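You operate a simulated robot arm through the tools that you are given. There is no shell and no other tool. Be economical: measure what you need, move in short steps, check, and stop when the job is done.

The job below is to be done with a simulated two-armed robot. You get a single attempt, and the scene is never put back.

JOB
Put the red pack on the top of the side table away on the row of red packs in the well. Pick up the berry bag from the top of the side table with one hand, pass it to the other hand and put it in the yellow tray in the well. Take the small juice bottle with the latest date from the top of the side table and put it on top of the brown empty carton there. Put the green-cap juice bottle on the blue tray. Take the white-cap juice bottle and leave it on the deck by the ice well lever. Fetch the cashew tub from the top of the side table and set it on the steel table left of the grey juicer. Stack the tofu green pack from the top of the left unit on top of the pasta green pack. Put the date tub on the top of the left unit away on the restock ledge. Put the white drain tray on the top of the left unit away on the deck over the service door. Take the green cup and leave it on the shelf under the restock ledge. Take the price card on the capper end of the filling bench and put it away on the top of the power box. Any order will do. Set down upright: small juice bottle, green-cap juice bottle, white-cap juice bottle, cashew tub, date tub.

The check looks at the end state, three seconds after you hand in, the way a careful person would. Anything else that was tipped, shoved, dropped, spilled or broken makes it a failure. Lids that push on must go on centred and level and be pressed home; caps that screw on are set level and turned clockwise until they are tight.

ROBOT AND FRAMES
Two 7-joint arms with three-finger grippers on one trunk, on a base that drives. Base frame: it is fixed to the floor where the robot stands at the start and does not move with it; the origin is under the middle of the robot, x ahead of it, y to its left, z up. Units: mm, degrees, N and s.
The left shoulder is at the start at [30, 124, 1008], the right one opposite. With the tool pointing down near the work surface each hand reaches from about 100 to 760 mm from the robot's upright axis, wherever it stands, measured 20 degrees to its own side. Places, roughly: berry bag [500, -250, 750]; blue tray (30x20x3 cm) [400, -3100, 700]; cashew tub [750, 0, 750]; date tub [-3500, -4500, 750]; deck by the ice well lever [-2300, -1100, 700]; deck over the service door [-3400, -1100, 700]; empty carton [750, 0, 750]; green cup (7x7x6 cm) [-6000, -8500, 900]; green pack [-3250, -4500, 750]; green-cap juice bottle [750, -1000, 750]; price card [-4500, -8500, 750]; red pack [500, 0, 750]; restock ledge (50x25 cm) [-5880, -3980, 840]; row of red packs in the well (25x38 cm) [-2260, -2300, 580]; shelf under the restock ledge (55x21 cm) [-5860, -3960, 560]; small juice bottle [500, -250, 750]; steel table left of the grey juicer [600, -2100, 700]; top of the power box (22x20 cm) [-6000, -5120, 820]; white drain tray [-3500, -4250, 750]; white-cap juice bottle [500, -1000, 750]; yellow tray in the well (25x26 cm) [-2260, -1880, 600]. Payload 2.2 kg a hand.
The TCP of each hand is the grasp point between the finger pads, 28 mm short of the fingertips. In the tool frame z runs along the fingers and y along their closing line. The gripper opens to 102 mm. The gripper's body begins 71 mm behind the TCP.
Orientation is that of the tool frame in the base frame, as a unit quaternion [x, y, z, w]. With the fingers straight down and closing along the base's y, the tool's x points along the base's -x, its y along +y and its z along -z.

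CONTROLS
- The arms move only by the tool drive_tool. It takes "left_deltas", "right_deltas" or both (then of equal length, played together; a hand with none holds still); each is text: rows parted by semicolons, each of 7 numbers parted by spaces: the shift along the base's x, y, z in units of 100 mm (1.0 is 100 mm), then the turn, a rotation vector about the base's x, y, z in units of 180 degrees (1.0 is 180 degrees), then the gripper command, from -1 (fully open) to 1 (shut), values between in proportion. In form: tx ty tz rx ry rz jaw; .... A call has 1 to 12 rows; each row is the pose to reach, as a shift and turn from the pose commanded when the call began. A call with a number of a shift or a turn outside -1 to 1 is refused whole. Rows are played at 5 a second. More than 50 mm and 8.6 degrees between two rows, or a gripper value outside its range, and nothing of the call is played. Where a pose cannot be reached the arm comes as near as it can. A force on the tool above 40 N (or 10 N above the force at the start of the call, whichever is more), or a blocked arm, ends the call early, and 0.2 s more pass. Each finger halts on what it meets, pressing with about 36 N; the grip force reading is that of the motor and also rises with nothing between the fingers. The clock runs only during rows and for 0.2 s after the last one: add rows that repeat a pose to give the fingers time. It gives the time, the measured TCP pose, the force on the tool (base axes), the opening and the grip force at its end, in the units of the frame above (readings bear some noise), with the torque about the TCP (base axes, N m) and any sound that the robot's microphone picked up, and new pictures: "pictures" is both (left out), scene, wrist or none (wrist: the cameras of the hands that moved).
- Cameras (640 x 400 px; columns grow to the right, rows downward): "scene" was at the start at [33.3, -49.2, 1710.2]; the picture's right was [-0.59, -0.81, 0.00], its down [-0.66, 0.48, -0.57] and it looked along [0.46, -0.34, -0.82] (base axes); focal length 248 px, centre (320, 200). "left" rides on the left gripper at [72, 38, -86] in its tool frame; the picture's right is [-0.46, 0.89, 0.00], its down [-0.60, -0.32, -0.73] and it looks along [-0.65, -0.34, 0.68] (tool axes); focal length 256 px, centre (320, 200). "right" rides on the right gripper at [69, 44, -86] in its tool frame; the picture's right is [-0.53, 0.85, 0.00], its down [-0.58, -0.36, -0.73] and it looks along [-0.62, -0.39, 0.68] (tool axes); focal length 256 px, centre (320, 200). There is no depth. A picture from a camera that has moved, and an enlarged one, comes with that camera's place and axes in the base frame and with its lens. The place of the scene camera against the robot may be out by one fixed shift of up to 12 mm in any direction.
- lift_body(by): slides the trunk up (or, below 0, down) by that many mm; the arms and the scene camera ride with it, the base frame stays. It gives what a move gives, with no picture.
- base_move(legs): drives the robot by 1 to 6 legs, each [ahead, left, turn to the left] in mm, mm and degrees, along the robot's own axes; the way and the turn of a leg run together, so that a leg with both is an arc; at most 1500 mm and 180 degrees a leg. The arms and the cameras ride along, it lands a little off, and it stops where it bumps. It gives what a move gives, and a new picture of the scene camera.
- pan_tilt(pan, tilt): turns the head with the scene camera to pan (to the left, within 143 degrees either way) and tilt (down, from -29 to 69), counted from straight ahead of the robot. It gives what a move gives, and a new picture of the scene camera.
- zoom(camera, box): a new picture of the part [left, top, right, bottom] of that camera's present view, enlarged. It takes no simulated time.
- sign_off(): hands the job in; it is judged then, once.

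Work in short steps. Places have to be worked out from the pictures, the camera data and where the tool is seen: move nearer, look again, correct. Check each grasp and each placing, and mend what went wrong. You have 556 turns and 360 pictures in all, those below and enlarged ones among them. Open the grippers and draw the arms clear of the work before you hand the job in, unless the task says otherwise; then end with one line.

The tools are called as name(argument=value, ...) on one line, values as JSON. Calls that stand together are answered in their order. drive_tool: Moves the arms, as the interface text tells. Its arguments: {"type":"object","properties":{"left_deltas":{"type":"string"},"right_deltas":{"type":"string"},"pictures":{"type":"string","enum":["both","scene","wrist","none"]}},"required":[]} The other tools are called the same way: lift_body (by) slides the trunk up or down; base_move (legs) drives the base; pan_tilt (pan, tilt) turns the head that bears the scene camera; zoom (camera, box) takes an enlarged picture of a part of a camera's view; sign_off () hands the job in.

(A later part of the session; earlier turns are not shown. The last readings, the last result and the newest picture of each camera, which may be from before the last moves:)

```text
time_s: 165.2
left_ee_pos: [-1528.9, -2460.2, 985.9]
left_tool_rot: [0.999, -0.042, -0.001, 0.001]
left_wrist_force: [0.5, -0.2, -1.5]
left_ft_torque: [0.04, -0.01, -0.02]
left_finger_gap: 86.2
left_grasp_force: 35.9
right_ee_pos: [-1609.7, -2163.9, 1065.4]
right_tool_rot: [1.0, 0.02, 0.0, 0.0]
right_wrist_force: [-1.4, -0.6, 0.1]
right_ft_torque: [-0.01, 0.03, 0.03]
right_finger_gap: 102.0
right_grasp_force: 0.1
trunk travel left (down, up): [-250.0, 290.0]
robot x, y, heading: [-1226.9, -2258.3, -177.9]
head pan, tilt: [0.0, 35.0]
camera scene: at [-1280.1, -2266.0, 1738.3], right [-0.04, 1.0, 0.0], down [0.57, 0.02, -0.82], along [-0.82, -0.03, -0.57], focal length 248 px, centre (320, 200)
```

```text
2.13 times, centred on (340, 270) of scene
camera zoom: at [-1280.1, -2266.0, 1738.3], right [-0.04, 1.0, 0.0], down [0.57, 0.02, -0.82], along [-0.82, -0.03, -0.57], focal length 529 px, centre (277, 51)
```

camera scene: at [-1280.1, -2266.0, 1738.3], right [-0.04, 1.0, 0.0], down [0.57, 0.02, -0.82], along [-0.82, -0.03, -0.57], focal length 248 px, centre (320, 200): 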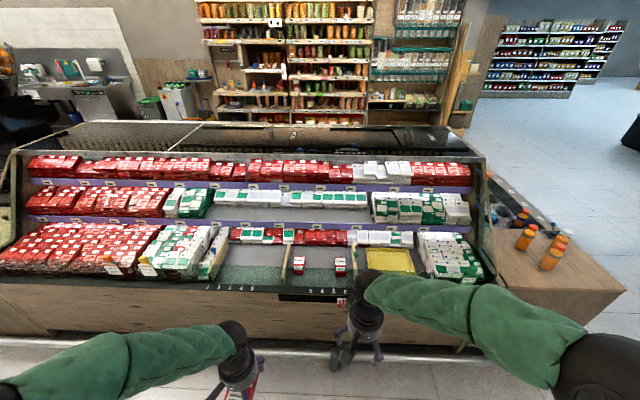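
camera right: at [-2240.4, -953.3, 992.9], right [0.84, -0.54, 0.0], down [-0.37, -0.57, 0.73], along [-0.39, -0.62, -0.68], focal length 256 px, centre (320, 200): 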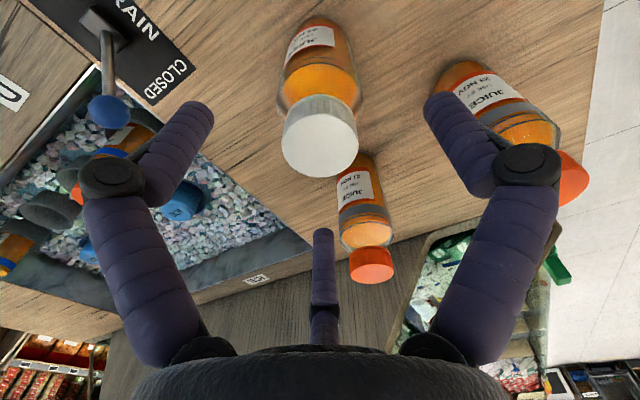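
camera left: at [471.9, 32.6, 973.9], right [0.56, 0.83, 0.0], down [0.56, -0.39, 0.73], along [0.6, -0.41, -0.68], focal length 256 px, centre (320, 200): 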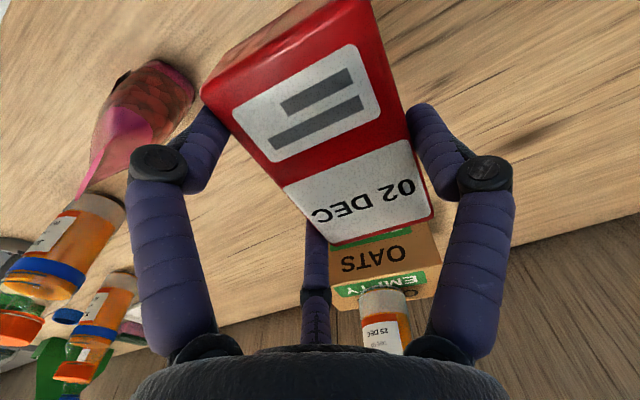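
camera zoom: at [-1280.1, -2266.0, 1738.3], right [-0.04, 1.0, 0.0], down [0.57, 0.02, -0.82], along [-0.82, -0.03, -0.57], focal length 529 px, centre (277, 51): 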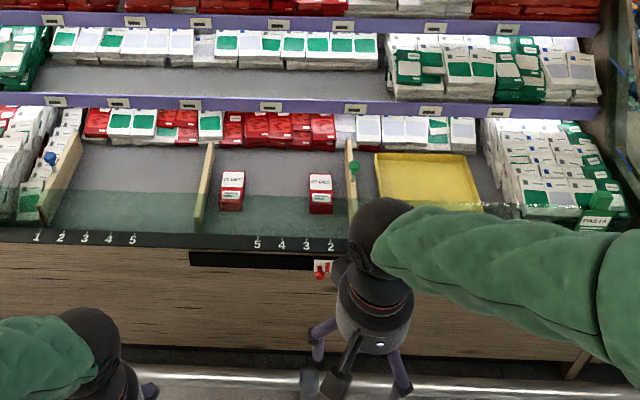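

Row compartment spans y≈-2495..-2090 with two red packs at ≈(-2225,-2415) and (-2225,-2190); free middle. Drive ahead 370.

base_move(legs=[[370, 0, -2]])

pan_tilt(pan=0, tilt=50)

```text
time_s: 167.6
left_ee_pos: [-1914.6, -2456.2, 985.4]
left_tool_rot: [0.998, -0.06, -0.001, 0.002]
left_wrist_force: [-0.2, 0.0, -1.6]
left_ft_torque: [0.06, -0.03, -0.04]
left_finger_gap: 85.7
left_grasp_force: 36.0
right_ee_pos: [-1985.7, -2156.3, 1066.0]
right_tool_rot: [1.0, 0.002, 0.0, 0.0]
right_wrist_force: [-0.4, 0.7, -0.1]
right_ft_torque: [-0.03, -0.01, 0.03]
right_finger_gap: 102.0
right_grasp_force: 0.0
trunk travel left (down, up): [-250.0, 290.0]
robot x, y, heading: [-1602.2, -2263.7, -179.8]
head pan, tilt: [0.0, 35.0]
camera scene: at [-1658.6, -2271.3, 1738.3], right [0.0, 1.0, 0.0], down [0.57, 0.0, -0.82], along [-0.82, 0.0, -0.57], focal length 248 px, centre (320, 200)
```

scene: 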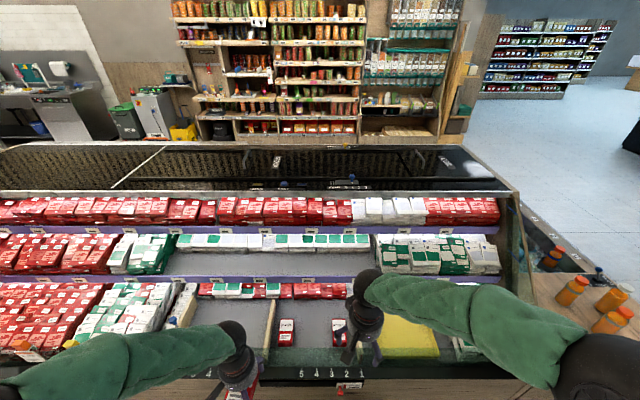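

```text
time_s: 168.4
left_ee_pos: [-1913.6, -2456.7, 985.4]
left_tool_rot: [0.998, -0.061, -0.001, 0.003]
left_wrist_force: [-0.7, -0.3, -2.3]
left_ft_torque: [0.01, -0.01, 0.02]
left_finger_gap: 86.0
left_grasp_force: 36.0
right_ee_pos: [-1984.4, -2156.2, 1065.6]
right_tool_rot: [1.0, 0.001, 0.0, 0.001]
right_wrist_force: [0.2, -0.7, -0.1]
right_ft_torque: [0.01, -0.03, 0.05]
right_finger_gap: 102.0
right_grasp_force: 0.1
trunk travel left (down, up): [-250.0, 290.0]
robot x, y, heading: [-1606.0, -2261.8, -179.7]
head pan, tilt: [0.0, 50.0]
camera scene: at [-1646.1, -2271.3, 1716.7], right [0.0, 1.0, 0.0], down [0.77, 0.0, -0.64], along [-0.64, 0.0, -0.77], focal length 248 px, centre (320, 200)
```

scene: 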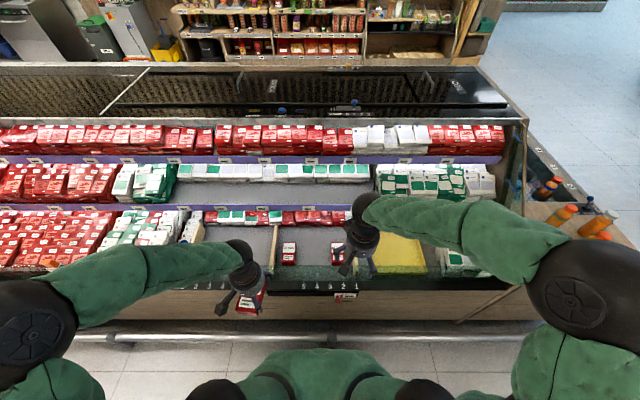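

zoom(camera="scene", box=[220, 200, 440, 310])

zoom(camera="right", box=[0, 0, 640, 400])

```text
2.91 times, centred on (330, 255) of scene
camera zoom: at [-1646.1, -2271.3, 1716.7], right [0.0, 1.0, 0.0], down [0.77, 0.0, -0.64], along [-0.64, 0.0, -0.77], focal length 721 px, centre (291, 40)
```

zoom: 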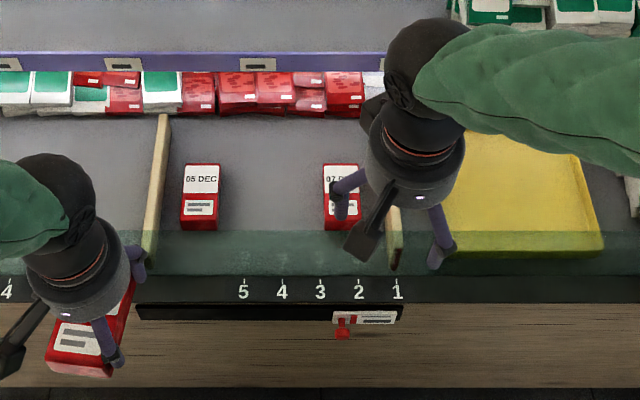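

```text
1.00 times, centred on (320, 200) of right (not enlarged: the box is as wide or as high as the picture)
camera zoom: at [-1914.7, -2200.8, 1151.1], right [-0.53, -0.85, 0.0], down [-0.58, 0.36, 0.73], along [-0.62, 0.39, -0.68], focal length 256 px, centre (320, 200)
```

zoom: 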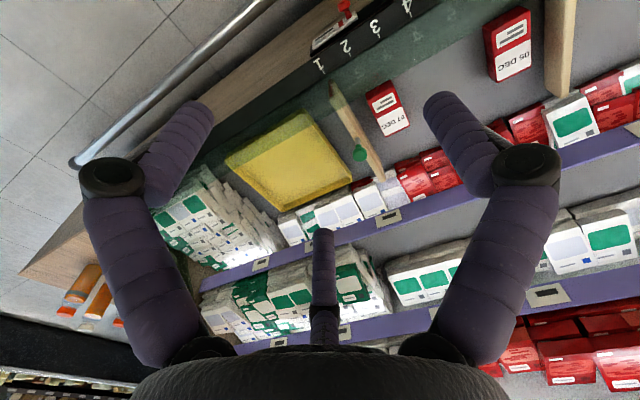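

I need to know whether there's a glass guard at the front rim. Zoom the right camera there.

zoom(camera="right", box=[200, 0, 500, 200])

pan_tilt(pan=55, tilt=35)

```text
2.00 times, centred on (350, 100) of right
camera zoom: at [-1914.7, -2200.8, 1151.1], right [-0.53, -0.85, 0.0], down [-0.58, 0.36, 0.73], along [-0.62, 0.39, -0.68], focal length 512 px, centre (260, 400)
```

zoom: 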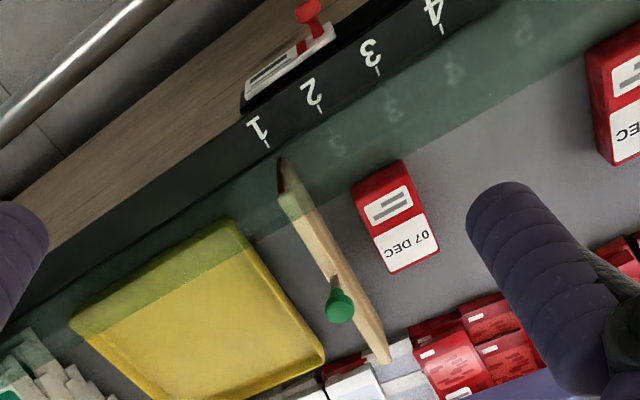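

```text
time_s: 169.6
left_ee_pos: [-1913.8, -2457.4, 986.0]
left_tool_rot: [0.998, -0.062, -0.001, 0.002]
left_wrist_force: [-0.5, -0.2, -2.0]
left_ft_torque: [0.04, -0.01, 0.01]
left_finger_gap: 86.0
left_grasp_force: 35.9
right_ee_pos: [-1984.2, -2157.5, 1066.0]
right_tool_rot: [1.0, 0.001, -0.001, 0.0]
right_wrist_force: [0.1, 0.5, -0.2]
right_ft_torque: [0.0, -0.01, -0.06]
right_finger_gap: 102.1
right_grasp_force: 0.0
trunk travel left (down, up): [-250.0, 290.0]
robot x, y, heading: [-1603.7, -2265.1, -180.0]
head pan, tilt: [55.0, 35.0]
camera scene: at [-1619.7, -2343.3, 1738.3], right [-0.82, 0.57, 0.0], down [0.33, 0.47, -0.82], along [-0.47, -0.67, -0.57], focal length 248 px, centre (320, 200)
```

scene: 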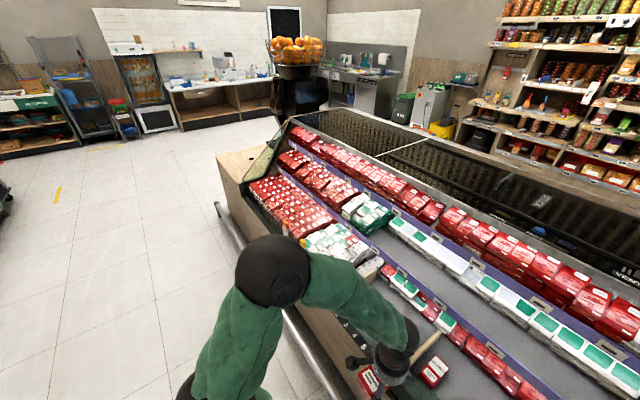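

There is an upright glass strip at x≈-2055, top ≈z 860. I'll raise the trunk 200 mm and come in from above.

lift_body(by=200)

drive_tool(left_deltas="-0.4 0.2 0 0 0 0.02 0.8; -0.8 0.4 0 0 0 0.039 0.8; -1 0.7 0 0 0 0.039 0.8; -1 1 0 0 0 0.039 0.8", pictures="none")

drive_tool(left_deltas="-0.4 0.2 0 0 0 0 0.8; -0.8 0.4 0 0 0 0 0.8; -1 0.67 0 0 0 0 0.8; -1 0.67 0 0 0 0 0.8", pictures="none")

drive_tool(left_deltas="-0.4 0 0 0 0 0 0.8; -0.8 0 0 0 0 0 0.8; -1 0 0 0 0 0 0.8; -1 0 -0.4 0 0 0 0.8; -1 0 -0.8 0 0 0 0.8; -1 0 -1 0 0 0 0.8", pictures="wrist")

pan_tilt(pan=-5, tilt=50)

```text
time_s: 171.8
left_ee_pos: [-1912.3, -2455.9, 1186.8]
left_tool_rot: [0.998, -0.061, -0.001, 0.002]
left_wrist_force: [0.2, 0.0, -2.4]
left_ft_torque: [0.04, 0.0, 0.0]
left_finger_gap: 86.0
left_grasp_force: 35.9
right_ee_pos: [-1984.2, -2156.3, 1264.8]
right_tool_rot: [1.0, 0.0, -0.001, 0.0]
right_wrist_force: [-0.2, -0.8, -0.1]
right_ft_torque: [0.01, -0.02, -0.03]
right_finger_gap: 102.0
right_grasp_force: 0.0
trunk travel left (down, up): [-450.0, 90.0]
robot x, y, heading: [-1604.4, -2267.5, -179.9]
head pan, tilt: [55.0, 35.0]
```

```text
time_s: 172.8
left_ee_pos: [-2013.5, -2354.9, 1185.2]
left_tool_rot: [1.0, 0.0, 0.0, 0.002]
left_wrist_force: [0.3, 0.2, -0.2]
left_ft_torque: [-0.01, 0.03, -0.03]
left_finger_gap: 86.2
left_grasp_force: 35.7
right_ee_pos: [-1983.3, -2155.3, 1264.6]
right_tool_rot: [1.0, 0.001, -0.002, 0.002]
right_wrist_force: [-0.5, -1.0, 0.7]
right_ft_torque: [0.0, 0.0, 0.04]
right_finger_gap: 101.9
right_grasp_force: 0.0
trunk travel left (down, up): [-450.0, 90.0]
robot x, y, heading: [-1603.2, -2265.1, -180.1]
head pan, tilt: [55.0, 35.0]
```

```text
time_s: 173.8
left_ee_pos: [-2114.3, -2287.4, 1185.0]
left_tool_rot: [1.0, 0.0, -0.001, 0.001]
left_wrist_force: [-0.3, 0.5, -2.5]
left_ft_torque: [0.01, 0.04, -0.03]
left_finger_gap: 85.9
left_grasp_force: 36.3
right_ee_pos: [-1984.4, -2156.2, 1264.5]
right_tool_rot: [1.0, 0.0, -0.002, 0.0]
right_wrist_force: [-0.2, 0.9, -0.7]
right_ft_torque: [0.05, 0.0, 0.03]
right_finger_gap: 102.0
right_grasp_force: 0.1
trunk travel left (down, up): [-450.0, 90.0]
robot x, y, heading: [-1603.0, -2263.0, -179.9]
head pan, tilt: [55.0, 35.0]
```

```text
time_s: 175.2
left_ee_pos: [-2213.6, -2288.9, 1085.2]
left_tool_rot: [1.0, 0.0, -0.002, 0.0]
left_wrist_force: [0.3, 0.2, -0.8]
left_ft_torque: [0.03, 0.0, 0.01]
left_finger_gap: 85.9
left_grasp_force: 35.7
right_ee_pos: [-1985.5, -2157.3, 1266.1]
right_tool_rot: [1.0, 0.001, -0.001, 0.001]
right_wrist_force: [0.0, -0.1, 0.2]
right_ft_torque: [0.01, 0.01, -0.01]
right_finger_gap: 102.2
right_grasp_force: 0.2
trunk travel left (down, up): [-450.0, 90.0]
robot x, y, heading: [-1604.8, -2262.0, -179.7]
head pan, tilt: [55.0, 35.0]
camera left: at [-2142.1, -2327.2, 1171.6], right [-0.46, -0.89, 0.0], down [-0.6, 0.32, 0.73], along [-0.65, 0.34, -0.68], focal length 256 px, centre (320, 200)
```

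left: 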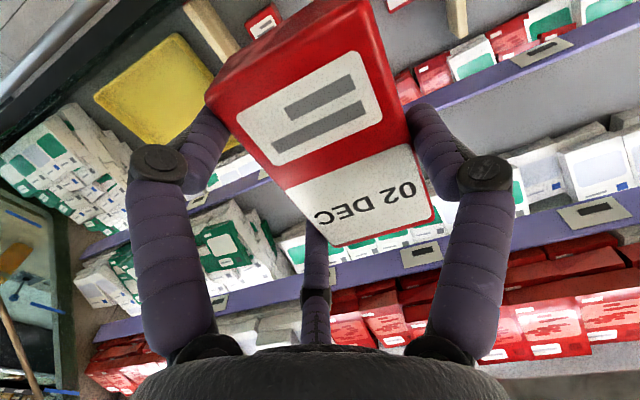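

```text
time_s: 176.5
left_ee_pos: [-2213.3, -2290.4, 1087.0]
left_tool_rot: [1.0, 0.001, -0.002, 0.002]
left_wrist_force: [0.0, -0.2, -1.9]
left_ft_torque: [0.01, 0.01, -0.02]
left_finger_gap: 85.8
left_grasp_force: 36.1
right_ee_pos: [-1984.2, -2157.5, 1265.5]
right_tool_rot: [1.0, 0.001, -0.001, 0.001]
right_wrist_force: [0.5, 0.3, -0.3]
right_ft_torque: [0.0, 0.03, -0.01]
right_finger_gap: 102.2
right_grasp_force: 0.1
trunk travel left (down, up): [-450.0, 90.0]
robot x, y, heading: [-1603.1, -2267.3, -180.0]
head pan, tilt: [-5.0, 50.0]
camera scene: at [-1646.2, -2264.5, 1916.6], right [0.09, 1.0, 0.0], down [0.76, -0.07, -0.64], along [-0.64, 0.05, -0.77], focal length 248 px, centre (320, 200)
```

scene: 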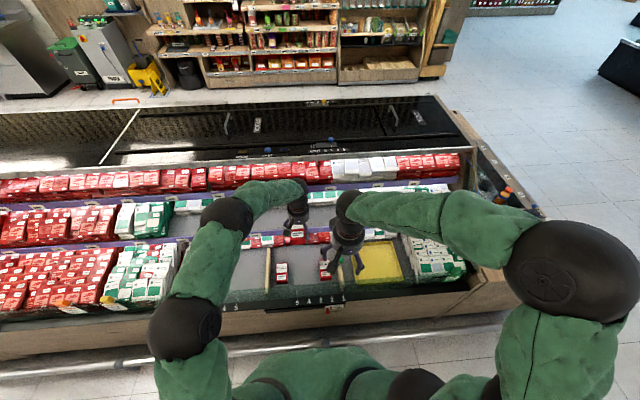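

zoom(camera="scene", box=[220, 200, 420, 320])

```text
3.20 times, centred on (320, 260) of scene
camera zoom: at [-1646.2, -2264.5, 1916.6], right [0.09, 1.0, 0.0], down [0.76, -0.07, -0.64], along [-0.64, 0.05, -0.77], focal length 793 px, centre (320, 8)
```

zoom: 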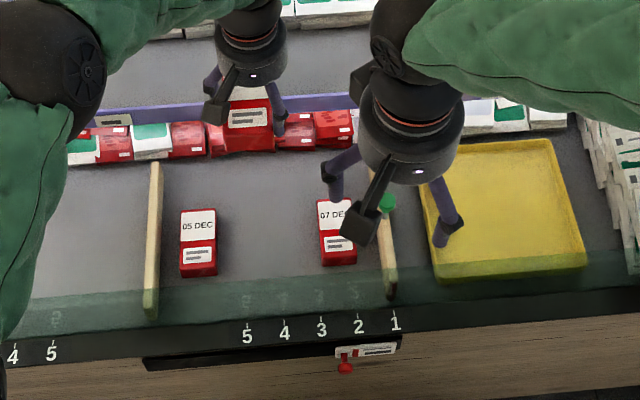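

Place target: pack centre (-2234,-2314) → TCP (-2234,-2301). Shift and descend 200 mm, then look.

drive_tool(left_deltas="-0.2 -0.11 0 0 0 0 0.8; -0.2 -0.11 -0.4 0 0 0 0.8; -0.2 -0.11 -0.8 0 0 0 0.8; -0.2 -0.11 -1 0 0 0 0.8", pictures="none")

drive_tool(left_deltas="0 0 -0.4 0 0 0 0.8; 0 0 -0.8 0 0 0 0.8; 0 0 -1 0 0 0 0.8; 0 0 -1 0 0 0 0.8", pictures="both")

```text
time_s: 177.5
left_ee_pos: [-2233.0, -2300.2, 985.1]
left_tool_rot: [1.0, 0.0, -0.002, 0.001]
left_wrist_force: [-0.1, -0.1, -2.1]
left_ft_torque: [0.05, -0.02, -0.01]
left_finger_gap: 85.9
left_grasp_force: 36.1
right_ee_pos: [-1984.9, -2156.6, 1264.6]
right_tool_rot: [1.0, 0.002, -0.001, 0.001]
right_wrist_force: [0.5, 0.4, 0.8]
right_ft_torque: [0.02, -0.02, 0.0]
right_finger_gap: 102.0
right_grasp_force: 0.2
trunk travel left (down, up): [-450.0, 90.0]
robot x, y, heading: [-1600.9, -2263.2, -180.2]
head pan, tilt: [-5.0, 50.0]
```

```text
time_s: 178.5
left_ee_pos: [-2234.3, -2301.6, 886.8]
left_tool_rot: [1.0, 0.0, -0.001, 0.002]
left_wrist_force: [-0.6, -0.5, -1.1]
left_ft_torque: [0.01, 0.01, 0.0]
left_finger_gap: 86.2
left_grasp_force: 35.9
right_ee_pos: [-1983.7, -2157.3, 1264.3]
right_tool_rot: [1.0, 0.0, -0.001, 0.001]
right_wrist_force: [-0.3, 0.0, -0.6]
right_ft_torque: [-0.06, 0.01, -0.01]
right_finger_gap: 101.8
right_grasp_force: 0.1
trunk travel left (down, up): [-450.0, 90.0]
robot x, y, heading: [-1604.1, -2266.8, -180.0]
head pan, tilt: [-5.0, 50.0]
camera scene: at [-1646.2, -2264.5, 1916.6], right [0.09, 1.0, 0.0], down [0.76, -0.07, -0.64], along [-0.64, 0.06, -0.77], focal length 248 px, centre (320, 200)
camera left: at [-2163.1, -2338.7, 972.9], right [-0.46, -0.89, 0.0], down [-0.6, 0.32, 0.73], along [-0.65, 0.34, -0.68], focal length 256 px, centre (320, 200)
```

scene: 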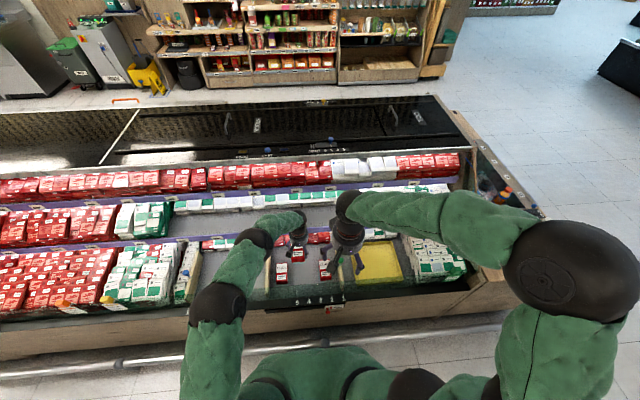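
left: 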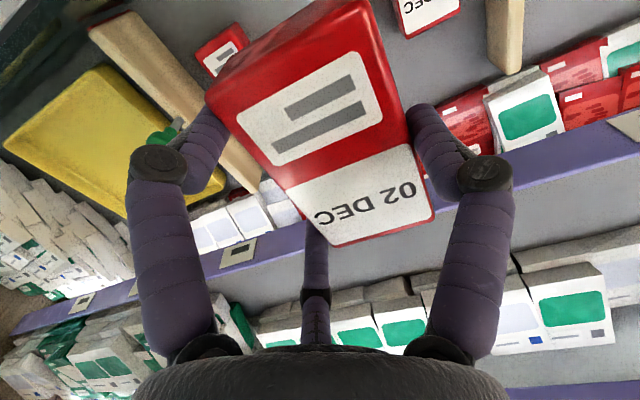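

Descend 200 more then check.

drive_tool(left_deltas="-0.05 -0.05 -0.4 0 0 0 0.8; -0.05 -0.05 -0.8 0 0 0 0.8; -0.05 -0.05 -1 0 0 0 0.8", pictures="none")

drive_tool(left_deltas="0 0 -0.4 0 0 0 0.8; 0 0 -0.8 0 0 0 0.8; 0 0 -1 0 0 0 0.8; 0 0 -1 0 0 0 0.8", pictures="both")

```text
time_s: 179.3
left_ee_pos: [-2238.8, -2306.0, 787.0]
left_tool_rot: [1.0, 0.0, -0.001, 0.002]
left_wrist_force: [-1.1, 0.3, -1.0]
left_ft_torque: [0.04, -0.05, 0.01]
left_finger_gap: 85.9
left_grasp_force: 36.0
right_ee_pos: [-1984.3, -2156.8, 1265.3]
right_tool_rot: [1.0, 0.001, -0.001, 0.0]
right_wrist_force: [0.2, 0.2, 0.0]
right_ft_torque: [-0.02, 0.02, -0.02]
right_finger_gap: 102.0
right_grasp_force: 0.1
trunk travel left (down, up): [-450.0, 90.0]
robot x, y, heading: [-1602.7, -2267.2, -179.8]
head pan, tilt: [-5.0, 50.0]
```

```text
time_s: 180.3
left_ee_pos: [-2213.8, -2309.3, 727.2]
left_tool_rot: [1.0, -0.001, -0.001, 0.002]
left_wrist_force: [-0.4, 0.0, -1.3]
left_ft_torque: [0.04, 0.0, 0.01]
left_finger_gap: 85.6
left_grasp_force: 35.6
left hand out of reach, approached as far as the arm can: row 1, 2, 3, 4
right_ee_pos: [-1984.0, -2155.4, 1264.4]
right_tool_rot: [1.0, 0.001, -0.001, 0.001]
right_wrist_force: [-0.2, -0.1, -0.8]
right_ft_torque: [-0.02, 0.01, -0.02]
right_finger_gap: 102.1
right_grasp_force: 0.2
trunk travel left (down, up): [-450.0, 90.0]
robot x, y, heading: [-1604.4, -2264.9, -179.7]
head pan, tilt: [-5.0, 50.0]
camera scene: at [-1646.0, -2264.3, 1916.6], right [0.09, 1.0, 0.0], down [0.76, -0.07, -0.64], along [-0.64, 0.06, -0.77], focal length 248 px, centre (320, 200)
camera left: at [-2142.2, -2346.8, 812.9], right [-0.47, -0.89, 0.0], down [-0.6, 0.32, 0.73], along [-0.65, 0.34, -0.68], focal length 256 px, centre (320, 200)
```

scene: 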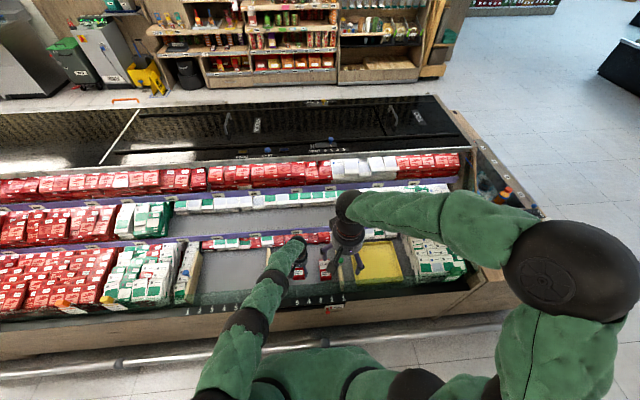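
left: 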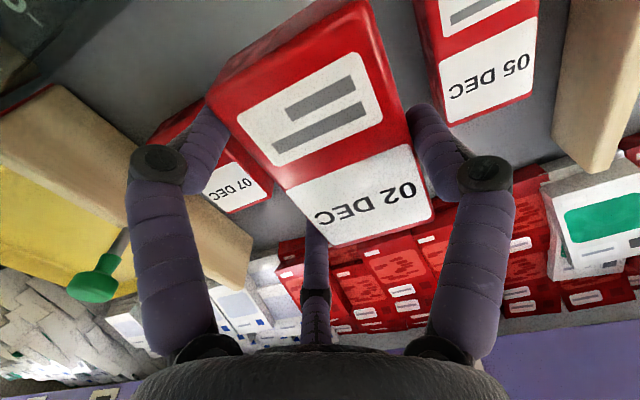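

Out of reach with the trunk this high. Bring the hand back up, then check base-to-rail clearance by looking steeply down.

drive_tool(left_deltas="0 0 0.45 0 0 0 0.8; 0 0 0.9 0 0 0 0.8; 0 0 1 0 0 0 0.8; 0 0 1 0 0 0 0.8", pictures="none")

drive_tool(left_deltas="0 0 0.45 0 0 0 0.8; 0 0 0.9 0 0 0 0.8; 0 0 1 0 0 0 0.8; 0.4 0 1 0 0 0 0.8; 0.8 0 1 0 0 0 0.8", pictures="none")

pan_tilt(pan=-15, tilt=69)

```text
time_s: 181.3
left_ee_pos: [-2210.6, -2310.0, 827.0]
left_tool_rot: [1.0, 0.0, 0.0, 0.001]
left_wrist_force: [0.0, -0.5, -1.3]
left_ft_torque: [0.03, 0.01, 0.01]
left_finger_gap: 85.6
left_grasp_force: 36.3
right_ee_pos: [-1984.1, -2156.9, 1265.0]
right_tool_rot: [1.0, 0.001, -0.001, 0.001]
right_wrist_force: [0.0, 0.6, 0.5]
right_ft_torque: [-0.01, -0.02, 0.02]
right_finger_gap: 102.1
right_grasp_force: 0.1
trunk travel left (down, up): [-450.0, 90.0]
robot x, y, heading: [-1602.8, -2263.0, -180.0]
head pan, tilt: [-5.0, 50.0]
```

```text
time_s: 182.5
left_ee_pos: [-2128.5, -2311.1, 925.5]
left_tool_rot: [1.0, -0.001, 0.0, 0.002]
left_wrist_force: [1.1, -0.9, -2.1]
left_ft_torque: [0.01, -0.05, 0.03]
left_finger_gap: 86.0
left_grasp_force: 35.7
right_ee_pos: [-1983.7, -2156.8, 1264.0]
right_tool_rot: [1.0, -0.001, -0.001, 0.001]
right_wrist_force: [0.5, -0.7, -0.3]
right_ft_torque: [0.02, 0.0, 0.03]
right_finger_gap: 102.0
right_grasp_force: 0.1
trunk travel left (down, up): [-450.0, 90.0]
robot x, y, heading: [-1605.7, -2268.5, -179.9]
head pan, tilt: [-5.0, 50.0]
```

```text
time_s: 183.3
left_ee_pos: [-2128.6, -2311.6, 925.9]
left_tool_rot: [1.0, 0.0, -0.001, 0.002]
left_wrist_force: [-0.2, -0.4, -1.5]
left_ft_torque: [0.03, 0.01, -0.01]
left_finger_gap: 86.1
left_grasp_force: 35.6
right_ee_pos: [-1984.4, -2156.7, 1265.4]
right_tool_rot: [1.0, 0.001, -0.001, 0.001]
right_wrist_force: [-0.4, 0.5, -1.0]
right_ft_torque: [0.02, 0.02, -0.01]
right_finger_gap: 102.0
right_grasp_force: 0.1
trunk travel left (down, up): [-450.0, 90.0]
robot x, y, heading: [-1605.4, -2265.8, -180.2]
head pan, tilt: [-15.0, 68.8]
camera scene: at [-1623.3, -2256.7, 1894.7], right [0.26, 0.97, 0.0], down [0.9, -0.24, -0.36], along [-0.35, 0.09, -0.93], focal length 248 px, centre (320, 200)
```

scene: 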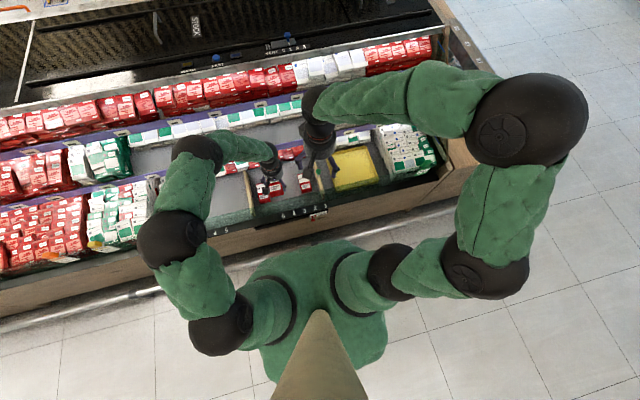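

Rail is at x≈-1970; move ahead 80 mm, then lower trunk 100.

base_move(legs=[[80, 0, 0]])

lift_body(by=-100)

```text
time_s: 184.5
left_ee_pos: [-2185.8, -2310.9, 927.3]
left_tool_rot: [1.0, -0.001, 0.0, 0.002]
left_wrist_force: [0.7, -0.3, -1.4]
left_ft_torque: [0.04, 0.0, -0.04]
left_finger_gap: 85.7
left_grasp_force: 36.3
right_ee_pos: [-2040.9, -2155.1, 1265.6]
right_tool_rot: [1.0, 0.0, 0.001, 0.0]
right_wrist_force: [0.6, 0.1, 0.0]
right_ft_torque: [0.01, 0.02, 0.0]
right_finger_gap: 102.1
right_grasp_force: 0.0
trunk travel left (down, up): [-450.0, 90.0]
robot x, y, heading: [-1661.6, -2265.6, -180.1]
head pan, tilt: [-15.0, 68.8]
stopped in leg 1: the robot was blocked; the commanded pose is now the measured one
camera scene: at [-1678.8, -2257.3, 1894.7], right [0.26, 0.97, 0.0], down [0.9, -0.24, -0.36], along [-0.35, 0.09, -0.93], focal length 248 px, centre (320, 200)
```

scene: 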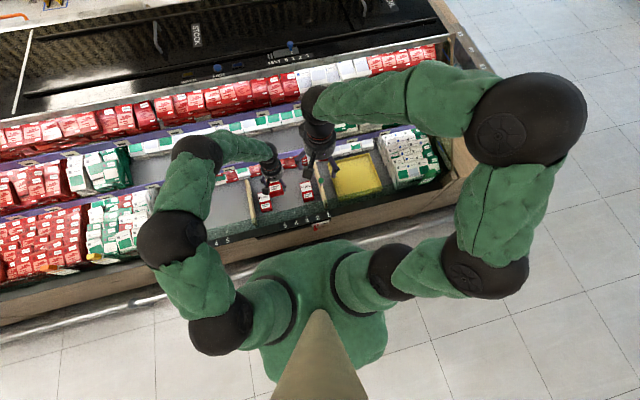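

```text
time_s: 185.8
left_ee_pos: [-2187.6, -2311.1, 826.6]
left_tool_rot: [1.0, -0.001, -0.001, 0.001]
left_wrist_force: [-0.2, 0.7, -0.7]
left_ft_torque: [0.05, 0.02, 0.0]
left_finger_gap: 85.9
left_grasp_force: 35.9
right_ee_pos: [-2042.2, -2156.9, 1164.1]
right_tool_rot: [1.0, 0.0, 0.0, 0.0]
right_wrist_force: [-0.3, 0.4, -0.8]
right_ft_torque: [0.01, 0.0, 0.0]
right_finger_gap: 102.1
right_grasp_force: 0.1
trunk travel left (down, up): [-350.0, 190.0]
robot x, y, heading: [-1658.9, -2262.0, 179.9]
head pan, tilt: [-15.0, 68.8]
```

Base now touches the rail (closest possible). Move in to x=-2236 and descend.

drive_tool(left_deltas="-0.3 0.02 0 0 0 0 0.8; -0.48 0.03 -0.3 0 0 0 0.8; -0.48 0.03 -0.7 0 0 0 0.8; -0.48 0.03 -1 0 0 0 0.8; -0.48 0.03 -1 0 0 0 0.8", pictures="none")

drive_tool(left_deltas="0 0 -0.3 0 0 0 0.8; 0 0 -0.6 0 0 0 0.8; 0 0 -0.6 0 0 0 0.8", pictures="wrist")

pan_tilt(pan=25, tilt=50)

```text
time_s: 187.0
left_ee_pos: [-2235.3, -2309.6, 725.5]
left_tool_rot: [1.0, 0.0, -0.001, 0.002]
left_wrist_force: [-1.1, -0.1, -1.5]
left_ft_torque: [-0.06, -0.02, 0.01]
left_finger_gap: 85.8
left_grasp_force: 35.7
right_ee_pos: [-2040.9, -2156.9, 1163.7]
right_tool_rot: [1.0, 0.0, 0.0, 0.0]
right_wrist_force: [-0.1, -0.6, -0.3]
right_ft_torque: [-0.01, -0.04, -0.01]
right_finger_gap: 101.9
right_grasp_force: 0.0
trunk travel left (down, up): [-350.0, 190.0]
robot x, y, heading: [-1661.0, -2266.8, -179.9]
head pan, tilt: [-15.0, 68.8]
```

```text
time_s: 187.8
left_ee_pos: [-2235.6, -2307.9, 665.5]
left_tool_rot: [1.0, 0.0, 0.0, 0.0]
left_wrist_force: [-0.7, 0.6, -1.5]
left_ft_torque: [0.01, 0.03, -0.04]
left_finger_gap: 85.7
left_grasp_force: 35.8
right_ee_pos: [-2041.2, -2155.3, 1164.3]
right_tool_rot: [1.0, 0.0, -0.001, 0.0]
right_wrist_force: [0.0, 0.4, -0.4]
right_ft_torque: [-0.02, -0.03, 0.0]
right_finger_gap: 101.9
right_grasp_force: 0.0
trunk travel left (down, up): [-350.0, 190.0]
robot x, y, heading: [-1658.8, -2264.9, -180.1]
head pan, tilt: [-15.0, 68.8]
camera left: at [-2164.1, -2345.7, 751.7], right [-0.47, -0.89, 0.0], down [-0.6, 0.32, 0.73], along [-0.65, 0.34, -0.68], focal length 256 px, centre (320, 200)
```

left: 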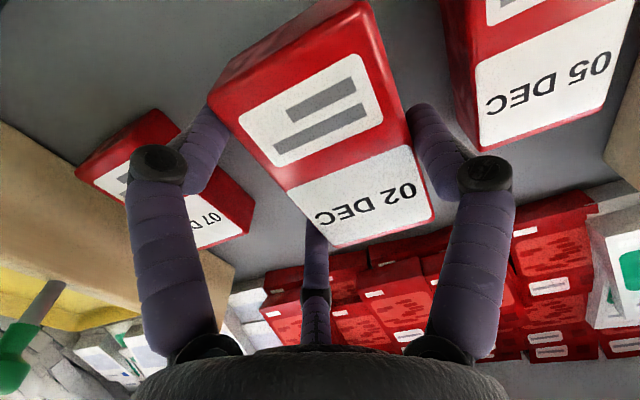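

```text
time_s: 188.9
left_ee_pos: [-2234.7, -2308.2, 666.5]
left_tool_rot: [1.0, 0.0, -0.001, 0.002]
left_wrist_force: [-0.5, -0.1, -2.3]
left_ft_torque: [0.05, 0.03, 0.0]
left_finger_gap: 85.9
left_grasp_force: 35.6
right_ee_pos: [-2041.5, -2155.8, 1163.2]
right_tool_rot: [1.0, -0.001, 0.0, -0.001]
right_wrist_force: [0.9, -0.7, 0.0]
right_ft_torque: [0.0, -0.02, -0.01]
right_finger_gap: 102.0
right_grasp_force: 0.0
trunk travel left (down, up): [-350.0, 190.0]
robot x, y, heading: [-1661.0, -2264.0, -180.0]
head pan, tilt: [25.0, 50.0]
camera scene: at [-1696.7, -2303.9, 1816.6], right [-0.42, 0.91, 0.0], down [0.69, 0.32, -0.64], along [-0.58, -0.27, -0.77], focal length 248 px, centre (320, 200)
```

scene: 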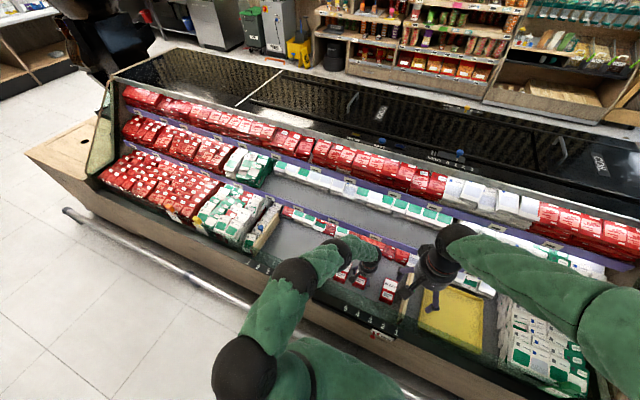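

Shift +10 mm in y (middle of the gap), and descend in small steps to contact.

drive_tool(left_deltas="-0.05 0.1 -0.1 0 0 0 0.8; -0.05 0.1 -0.2 0 0 0 0.8; -0.05 0.1 -0.28 0 0 0 0.8; -0.05 0.1 -0.34 0 0 0 0.8; -0.05 0.1 -0.38 0 0 0 0.8; -0.05 0.1 -0.42 0 0 0 0.8; -0.05 0.1 -0.46 0 0 0 0.8; -0.05 0.1 -0.5 0 0 0 0.8; -0.05 0.1 -0.54 0 0 0 0.8; -0.05 0.1 -0.58 0 0 0 0.8", pictures="wrist")

```text
time_s: 191.1
left_ee_pos: [-2242.6, -2297.6, 612.2]
left_tool_rot: [1.0, 0.0, -0.005, 0.001]
left_wrist_force: [-3.5, 7.5, 28.8]
left_ft_torque: [-0.18, 0.09, 0.04]
left_finger_gap: 86.6
left_grasp_force: 35.9
right_ee_pos: [-2039.5, -2157.1, 1163.9]
right_tool_rot: [1.0, 0.0, 0.0, 0.001]
right_wrist_force: [0.1, -0.3, -0.1]
right_ft_torque: [-0.04, 0.0, -0.05]
right_finger_gap: 101.9
right_grasp_force: 0.1
trunk travel left (down, up): [-350.0, 190.0]
robot x, y, heading: [-1662.7, -2264.5, 179.6]
head pan, tilt: [25.0, 50.0]
camera left: at [-2170.7, -2336.0, 696.3], right [-0.47, -0.89, 0.01], down [-0.6, 0.32, 0.74], along [-0.65, 0.34, -0.68], focal length 256 px, centre (320, 200)
```

left: 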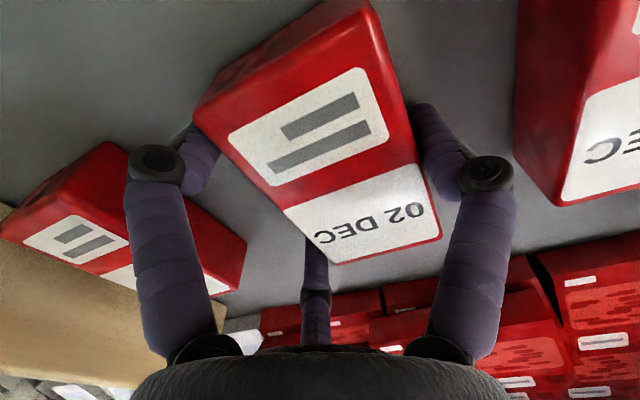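

Contact at 612. Ease 3 mm, open, rise.

drive_tool(left_deltas="0 0 0.04 0 0 0 0.8; 0 0 0.04 0 0 0 0.3; 0 0 0.04 0 0 0 -0.4; 0 0 0.04 0 0 0 -1; 0 0 0.04 0 0 0 -1; 0 0 0.35 0 0 0 -1; 0 0 0.75 0 0 0 -1; 0 0 1.0 0 0 0 -1", pictures="wrist")

```text
time_s: 192.9
left_ee_pos: [-2240.1, -2296.2, 707.2]
left_tool_rot: [1.0, -0.001, 0.0, 0.001]
left_wrist_force: [-0.2, 0.5, -0.2]
left_ft_torque: [-0.01, 0.06, 0.03]
left_finger_gap: 102.0
left_grasp_force: 0.2
right_ee_pos: [-2042.0, -2156.2, 1165.3]
right_tool_rot: [1.0, 0.0, -0.001, 0.0]
right_wrist_force: [-0.5, -0.2, 0.3]
right_ft_torque: [0.01, -0.02, -0.01]
right_finger_gap: 102.2
right_grasp_force: 0.1
trunk travel left (down, up): [-350.0, 190.0]
robot x, y, heading: [-1662.2, -2264.1, -179.8]
head pan, tilt: [25.0, 50.0]
camera left: at [-2169.3, -2334.4, 793.3], right [-0.47, -0.88, 0.0], down [-0.6, 0.32, 0.73], along [-0.65, 0.34, -0.68], focal length 256 px, centre (320, 200)
```

left: 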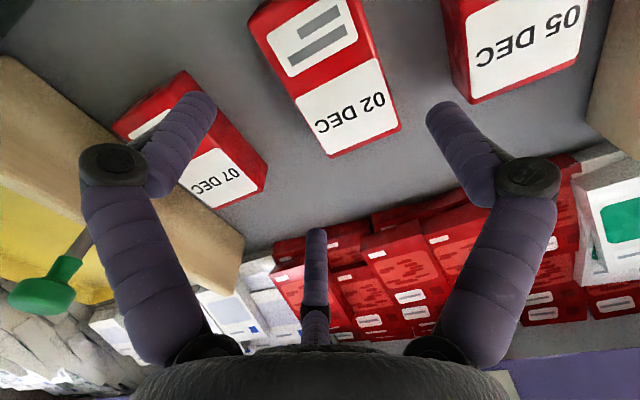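

Red pack is in the row. Raise left hand and retract over the glass.

drive_tool(left_deltas="0 0 0.45 0 0 0 -1; 0 0 0.9 0 0 0 -1; 0 0 1 0 0 0 -1", pictures="none")

drive_tool(left_deltas="0 0 0.45 0 0 0 -1; 0 0 0.9 0 0 0 -1; 0 0 1 0 0 0 -1", pictures="none")

drive_tool(left_deltas="0.2 0 0.4 0 0 0 -1; 0.5 -0.1 0.7 0 0 0 -1; 0.8 -0.3 1 0 0 0 -1; 1 -0.6 1 0 0 0 -1", pictures="none")

drive_tool(left_deltas="0.4 0 0 0 0 0 -1; 0.8 -0.1 0 0 0 0 -1; 1 -0.3 0 0 0 0 -1", pictures="none")

```text
time_s: 193.7
left_ee_pos: [-2241.4, -2299.1, 808.5]
left_tool_rot: [1.0, 0.0, -0.001, 0.002]
left_wrist_force: [-0.4, 0.0, -0.3]
left_ft_torque: [-0.02, 0.01, -0.02]
left_finger_gap: 101.8
left_grasp_force: 0.0
right_ee_pos: [-2041.0, -2155.8, 1163.8]
right_tool_rot: [1.0, -0.001, 0.0, 0.0]
right_wrist_force: [0.3, 0.2, -1.1]
right_ft_torque: [0.0, 0.01, -0.03]
right_finger_gap: 102.0
right_grasp_force: 0.0
trunk travel left (down, up): [-350.0, 190.0]
robot x, y, heading: [-1663.9, -2264.0, -179.9]
head pan, tilt: [25.0, 50.0]
```

```text
time_s: 194.5
left_ee_pos: [-2239.6, -2299.8, 907.8]
left_tool_rot: [1.0, 0.0, -0.002, 0.001]
left_wrist_force: [-0.4, 0.4, -1.2]
left_ft_torque: [-0.01, -0.01, 0.02]
left_finger_gap: 101.9
left_grasp_force: 0.1
right_ee_pos: [-2042.1, -2157.0, 1164.5]
right_tool_rot: [1.0, 0.0, 0.0, 0.0]
right_wrist_force: [-0.3, -0.1, 0.4]
right_ft_torque: [-0.01, 0.0, 0.0]
right_finger_gap: 101.8
right_grasp_force: 0.1
trunk travel left (down, up): [-350.0, 190.0]
robot x, y, heading: [-1660.9, -2268.4, -179.8]
head pan, tilt: [25.0, 50.0]
```

```text
time_s: 195.5
left_ee_pos: [-2138.1, -2358.1, 1007.9]
left_tool_rot: [1.0, 0.0, -0.001, 0.001]
left_wrist_force: [-0.3, -1.0, 0.2]
left_ft_torque: [0.02, 0.0, -0.03]
left_finger_gap: 101.9
left_grasp_force: 0.0
right_ee_pos: [-2041.5, -2157.8, 1163.6]
right_tool_rot: [1.0, -0.001, 0.0, 0.0]
right_wrist_force: [-0.4, -0.3, -0.3]
right_ft_torque: [-0.01, -0.02, 0.0]
right_finger_gap: 102.1
right_grasp_force: 0.1
trunk travel left (down, up): [-350.0, 190.0]
robot x, y, heading: [-1660.3, -2264.8, 180.0]
head pan, tilt: [25.0, 50.0]
```

```text
time_s: 196.3
left_ee_pos: [-2038.5, -2389.8, 1008.4]
left_tool_rot: [1.0, -0.002, -0.001, 0.001]
left_wrist_force: [-0.6, 0.1, -0.1]
left_ft_torque: [-0.02, 0.04, 0.02]
left_finger_gap: 102.2
left_grasp_force: 0.1
right_ee_pos: [-2042.0, -2156.3, 1164.6]
right_tool_rot: [1.0, 0.0, 0.0, 0.0]
right_wrist_force: [-0.2, 0.6, 0.3]
right_ft_torque: [0.02, 0.01, -0.03]
right_finger_gap: 101.9
right_grasp_force: 0.0
trunk travel left (down, up): [-350.0, 190.0]
robot x, y, heading: [-1659.0, -2265.5, 180.2]
head pan, tilt: [25.0, 50.0]
```

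Drive back to the side table in front of the berry bag.

base_move(legs=[[-700, 0, 0], [0, 0, 180], [0, 1000, 0], [0, 1010, 0]])

lift_body(by=-100)

pan_tilt(pan=0, tilt=40)

```text
time_s: 217.2
left_ee_pos: [-713.9, -119.1, 1009.4]
left_tool_rot: [-0.036, 0.999, 0.001, 0.0]
left_wrist_force: [-0.2, -0.3, -0.4]
left_ft_torque: [-0.02, 0.02, -0.04]
left_finger_gap: 102.1
left_grasp_force: 0.1
right_ee_pos: [-694.7, -350.2, 1165.2]
right_tool_rot: [-0.035, 0.999, 0.0, 0.0]
right_wrist_force: [-0.4, 0.7, -0.1]
right_ft_torque: [0.0, -0.01, -0.01]
right_finger_gap: 102.2
right_grasp_force: 0.1
trunk travel left (down, up): [-350.0, 190.0]
robot x, y, heading: [-1081.7, -267.7, 4.3]
head pan, tilt: [25.0, 50.0]
camera scene: at [-1039.6, -241.1, 1816.6], right [0.49, -0.87, 0.0], down [-0.67, -0.37, -0.64], along [0.56, 0.31, -0.77], focal length 248 px, centre (320, 200)
```

scene: 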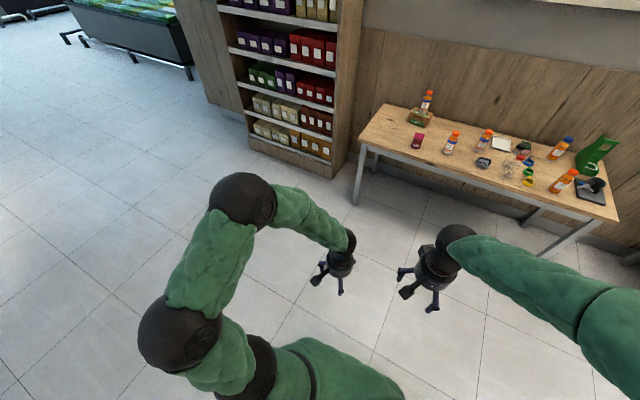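

```text
time_s: 218.6
left_ee_pos: [-714.0, -120.5, 907.2]
left_tool_rot: [-0.035, 0.999, 0.002, 0.001]
left_wrist_force: [0.4, 1.4, 0.2]
left_ft_torque: [-0.01, 0.02, 0.02]
left_finger_gap: 101.9
left_grasp_force: 0.1
right_ee_pos: [-695.1, -350.8, 1063.8]
right_tool_rot: [-0.036, 0.999, 0.0, 0.001]
right_wrist_force: [0.6, 0.4, -0.1]
right_ft_torque: [-0.05, 0.0, -0.04]
right_finger_gap: 101.9
right_grasp_force: 0.0
trunk travel left (down, up): [-250.0, 290.0]
robot x, y, heading: [-1079.7, -267.2, 4.3]
head pan, tilt: [25.0, 50.0]
```

```text
time_s: 219.4
left_ee_pos: [-713.3, -120.1, 908.8]
left_tool_rot: [-0.035, 0.999, 0.001, 0.001]
left_wrist_force: [-0.6, 0.1, 0.6]
left_ft_torque: [0.01, 0.02, 0.0]
left_finger_gap: 102.1
left_grasp_force: 0.1
right_ee_pos: [-694.3, -350.1, 1064.7]
right_tool_rot: [-0.037, 0.999, 0.0, -0.001]
right_wrist_force: [-0.6, 0.0, 0.4]
right_ft_torque: [0.0, -0.03, -0.01]
right_finger_gap: 102.1
right_grasp_force: 0.1
trunk travel left (down, up): [-250.0, 290.0]
robot x, y, heading: [-1081.2, -270.4, 4.3]
head pan, tilt: [0.0, 40.0]
camera scene: at [-1022.1, -272.9, 1730.8], right [0.07, -1.0, 0.0], down [-0.64, -0.05, -0.77], along [0.76, 0.06, -0.64], focal length 248 px, centre (320, 200)
```

scene: 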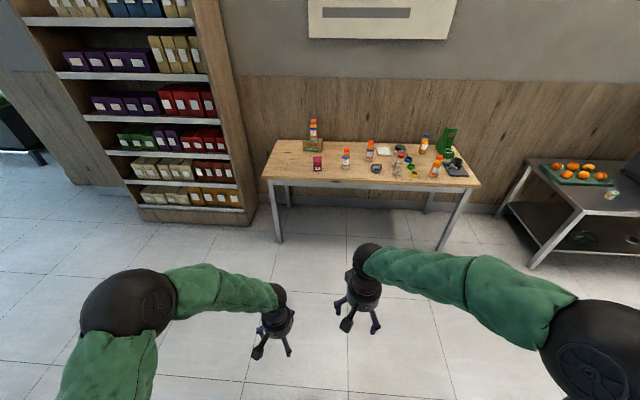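

Raise left hand 120 mm, straighten and drive up to the table.

drive_tool(left_deltas="0 0 0.45 0 0 0 -1; 0 0 0.9 0 0 0 -1; 0 0 1 0 0 0 -1", pictures="none")

base_move(legs=[[0, 0, -4.3], [1150, 0, 0]])

pan_tilt(pan=10, tilt=62)

```text
time_s: 220.2
left_ee_pos: [-714.0, -120.3, 1008.1]
left_tool_rot: [-0.036, 0.999, 0.0, 0.001]
left_wrist_force: [0.4, 0.9, -0.6]
left_ft_torque: [0.02, 0.0, -0.02]
left_finger_gap: 102.0
left_grasp_force: 0.1
right_ee_pos: [-694.4, -350.5, 1064.4]
right_tool_rot: [-0.036, 0.999, 0.0, 0.0]
right_wrist_force: [0.3, 0.4, -0.6]
right_ft_torque: [0.01, -0.05, 0.01]
right_finger_gap: 101.9
right_grasp_force: 0.1
trunk travel left (down, up): [-250.0, 290.0]
robot x, y, heading: [-1081.1, -272.0, 4.0]
head pan, tilt: [0.0, 40.0]
```

```text
time_s: 226.6
left_ee_pos: [452.1, -152.7, 1008.5]
left_tool_rot: [0.003, 1.0, 0.003, 0.001]
left_wrist_force: [-0.2, -0.5, -0.5]
left_ft_torque: [-0.02, 0.02, 0.0]
left_finger_gap: 101.9
left_grasp_force: 0.0
right_ee_pos: [452.8, -386.2, 1064.2]
right_tool_rot: [0.003, 1.0, -0.001, 0.0]
right_wrist_force: [-0.4, 0.3, -0.5]
right_ft_torque: [0.04, 0.04, 0.0]
right_finger_gap: 102.0
right_grasp_force: 0.1
trunk travel left (down, up): [-250.0, 290.0]
robot x, y, heading: [71.6, -273.2, -0.4]
head pan, tilt: [0.0, 40.0]
camera scene: at [132.9, -281.8, 1730.8], right [-0.01, -1.0, 0.0], down [-0.64, 0.0, -0.77], along [0.77, 0.0, -0.64], focal length 248 px, centre (320, 200)
```

scene: 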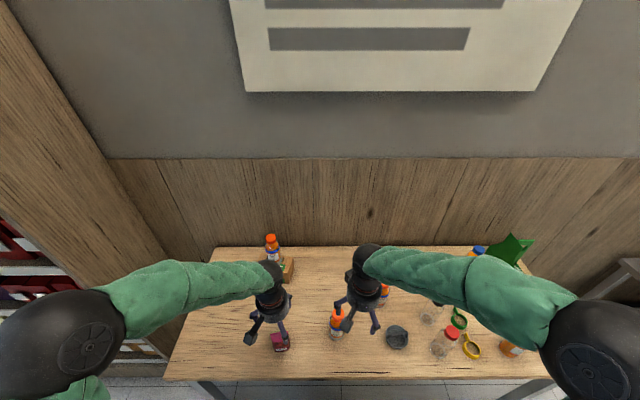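

```text
time_s: 227.5
left_ee_pos: [451.2, -153.3, 1008.3]
left_tool_rot: [0.003, 1.0, 0.001, 0.001]
left_wrist_force: [0.2, -0.4, -1.2]
left_ft_torque: [-0.01, 0.0, -0.02]
left_finger_gap: 102.0
left_grasp_force: 0.1
right_ee_pos: [450.9, -384.9, 1062.7]
right_tool_rot: [0.003, 1.0, 0.001, 0.0]
right_wrist_force: [0.0, -0.4, -0.4]
right_ft_torque: [0.02, -0.03, -0.01]
right_finger_gap: 101.8
right_grasp_force: 0.1
trunk travel left (down, up): [-250.0, 290.0]
robot x, y, heading: [75.5, -273.0, -0.3]
head pan, tilt: [10.0, 62.0]
camera scene: at [110.9, -270.6, 1701.8], right [0.17, -0.99, 0.0], down [-0.87, -0.15, -0.47], along [0.46, 0.08, -0.88], focal length 248 px, centre (320, 200)
```

scene: 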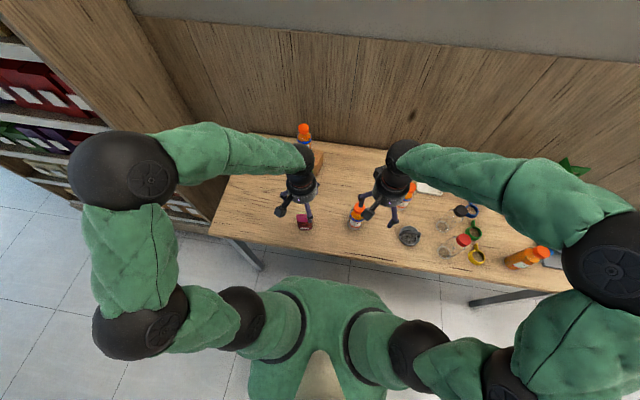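

Look at the bag from the left wrist camera.

zoom(camera="left", box=[160, 0, 480, 200])

zoom(camera="scene", box=[260, 170, 380, 250])

```text
2.00 times, centred on (320, 100) of left
camera zoom: at [377.9, -114.8, 1094.2], right [0.47, 0.88, 0.0], down [0.6, -0.32, 0.73], along [0.65, -0.34, -0.68], focal length 512 px, centre (320, 400)
```

zoom: 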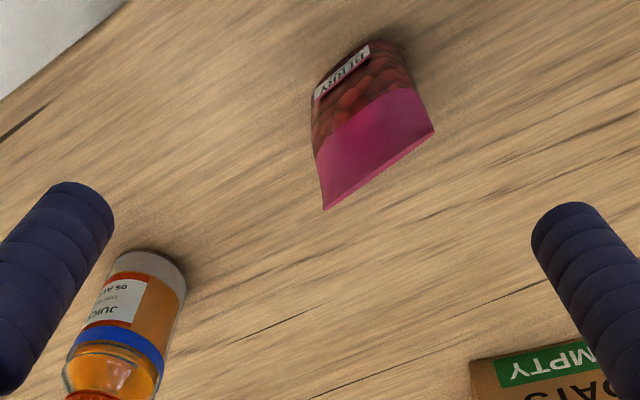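

```text
5.00 times, centred on (320, 210) of scene
camera zoom: at [110.9, -270.6, 1701.8], right [0.17, -0.99, 0.0], down [-0.87, -0.15, -0.47], along [0.46, 0.08, -0.88], focal length 1239 px, centre (320, 150)
```

zoom: 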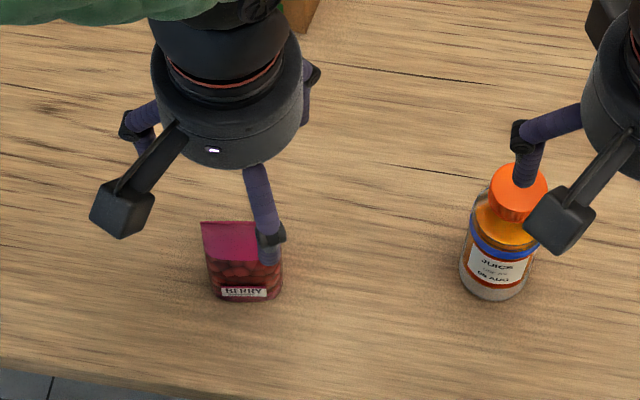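

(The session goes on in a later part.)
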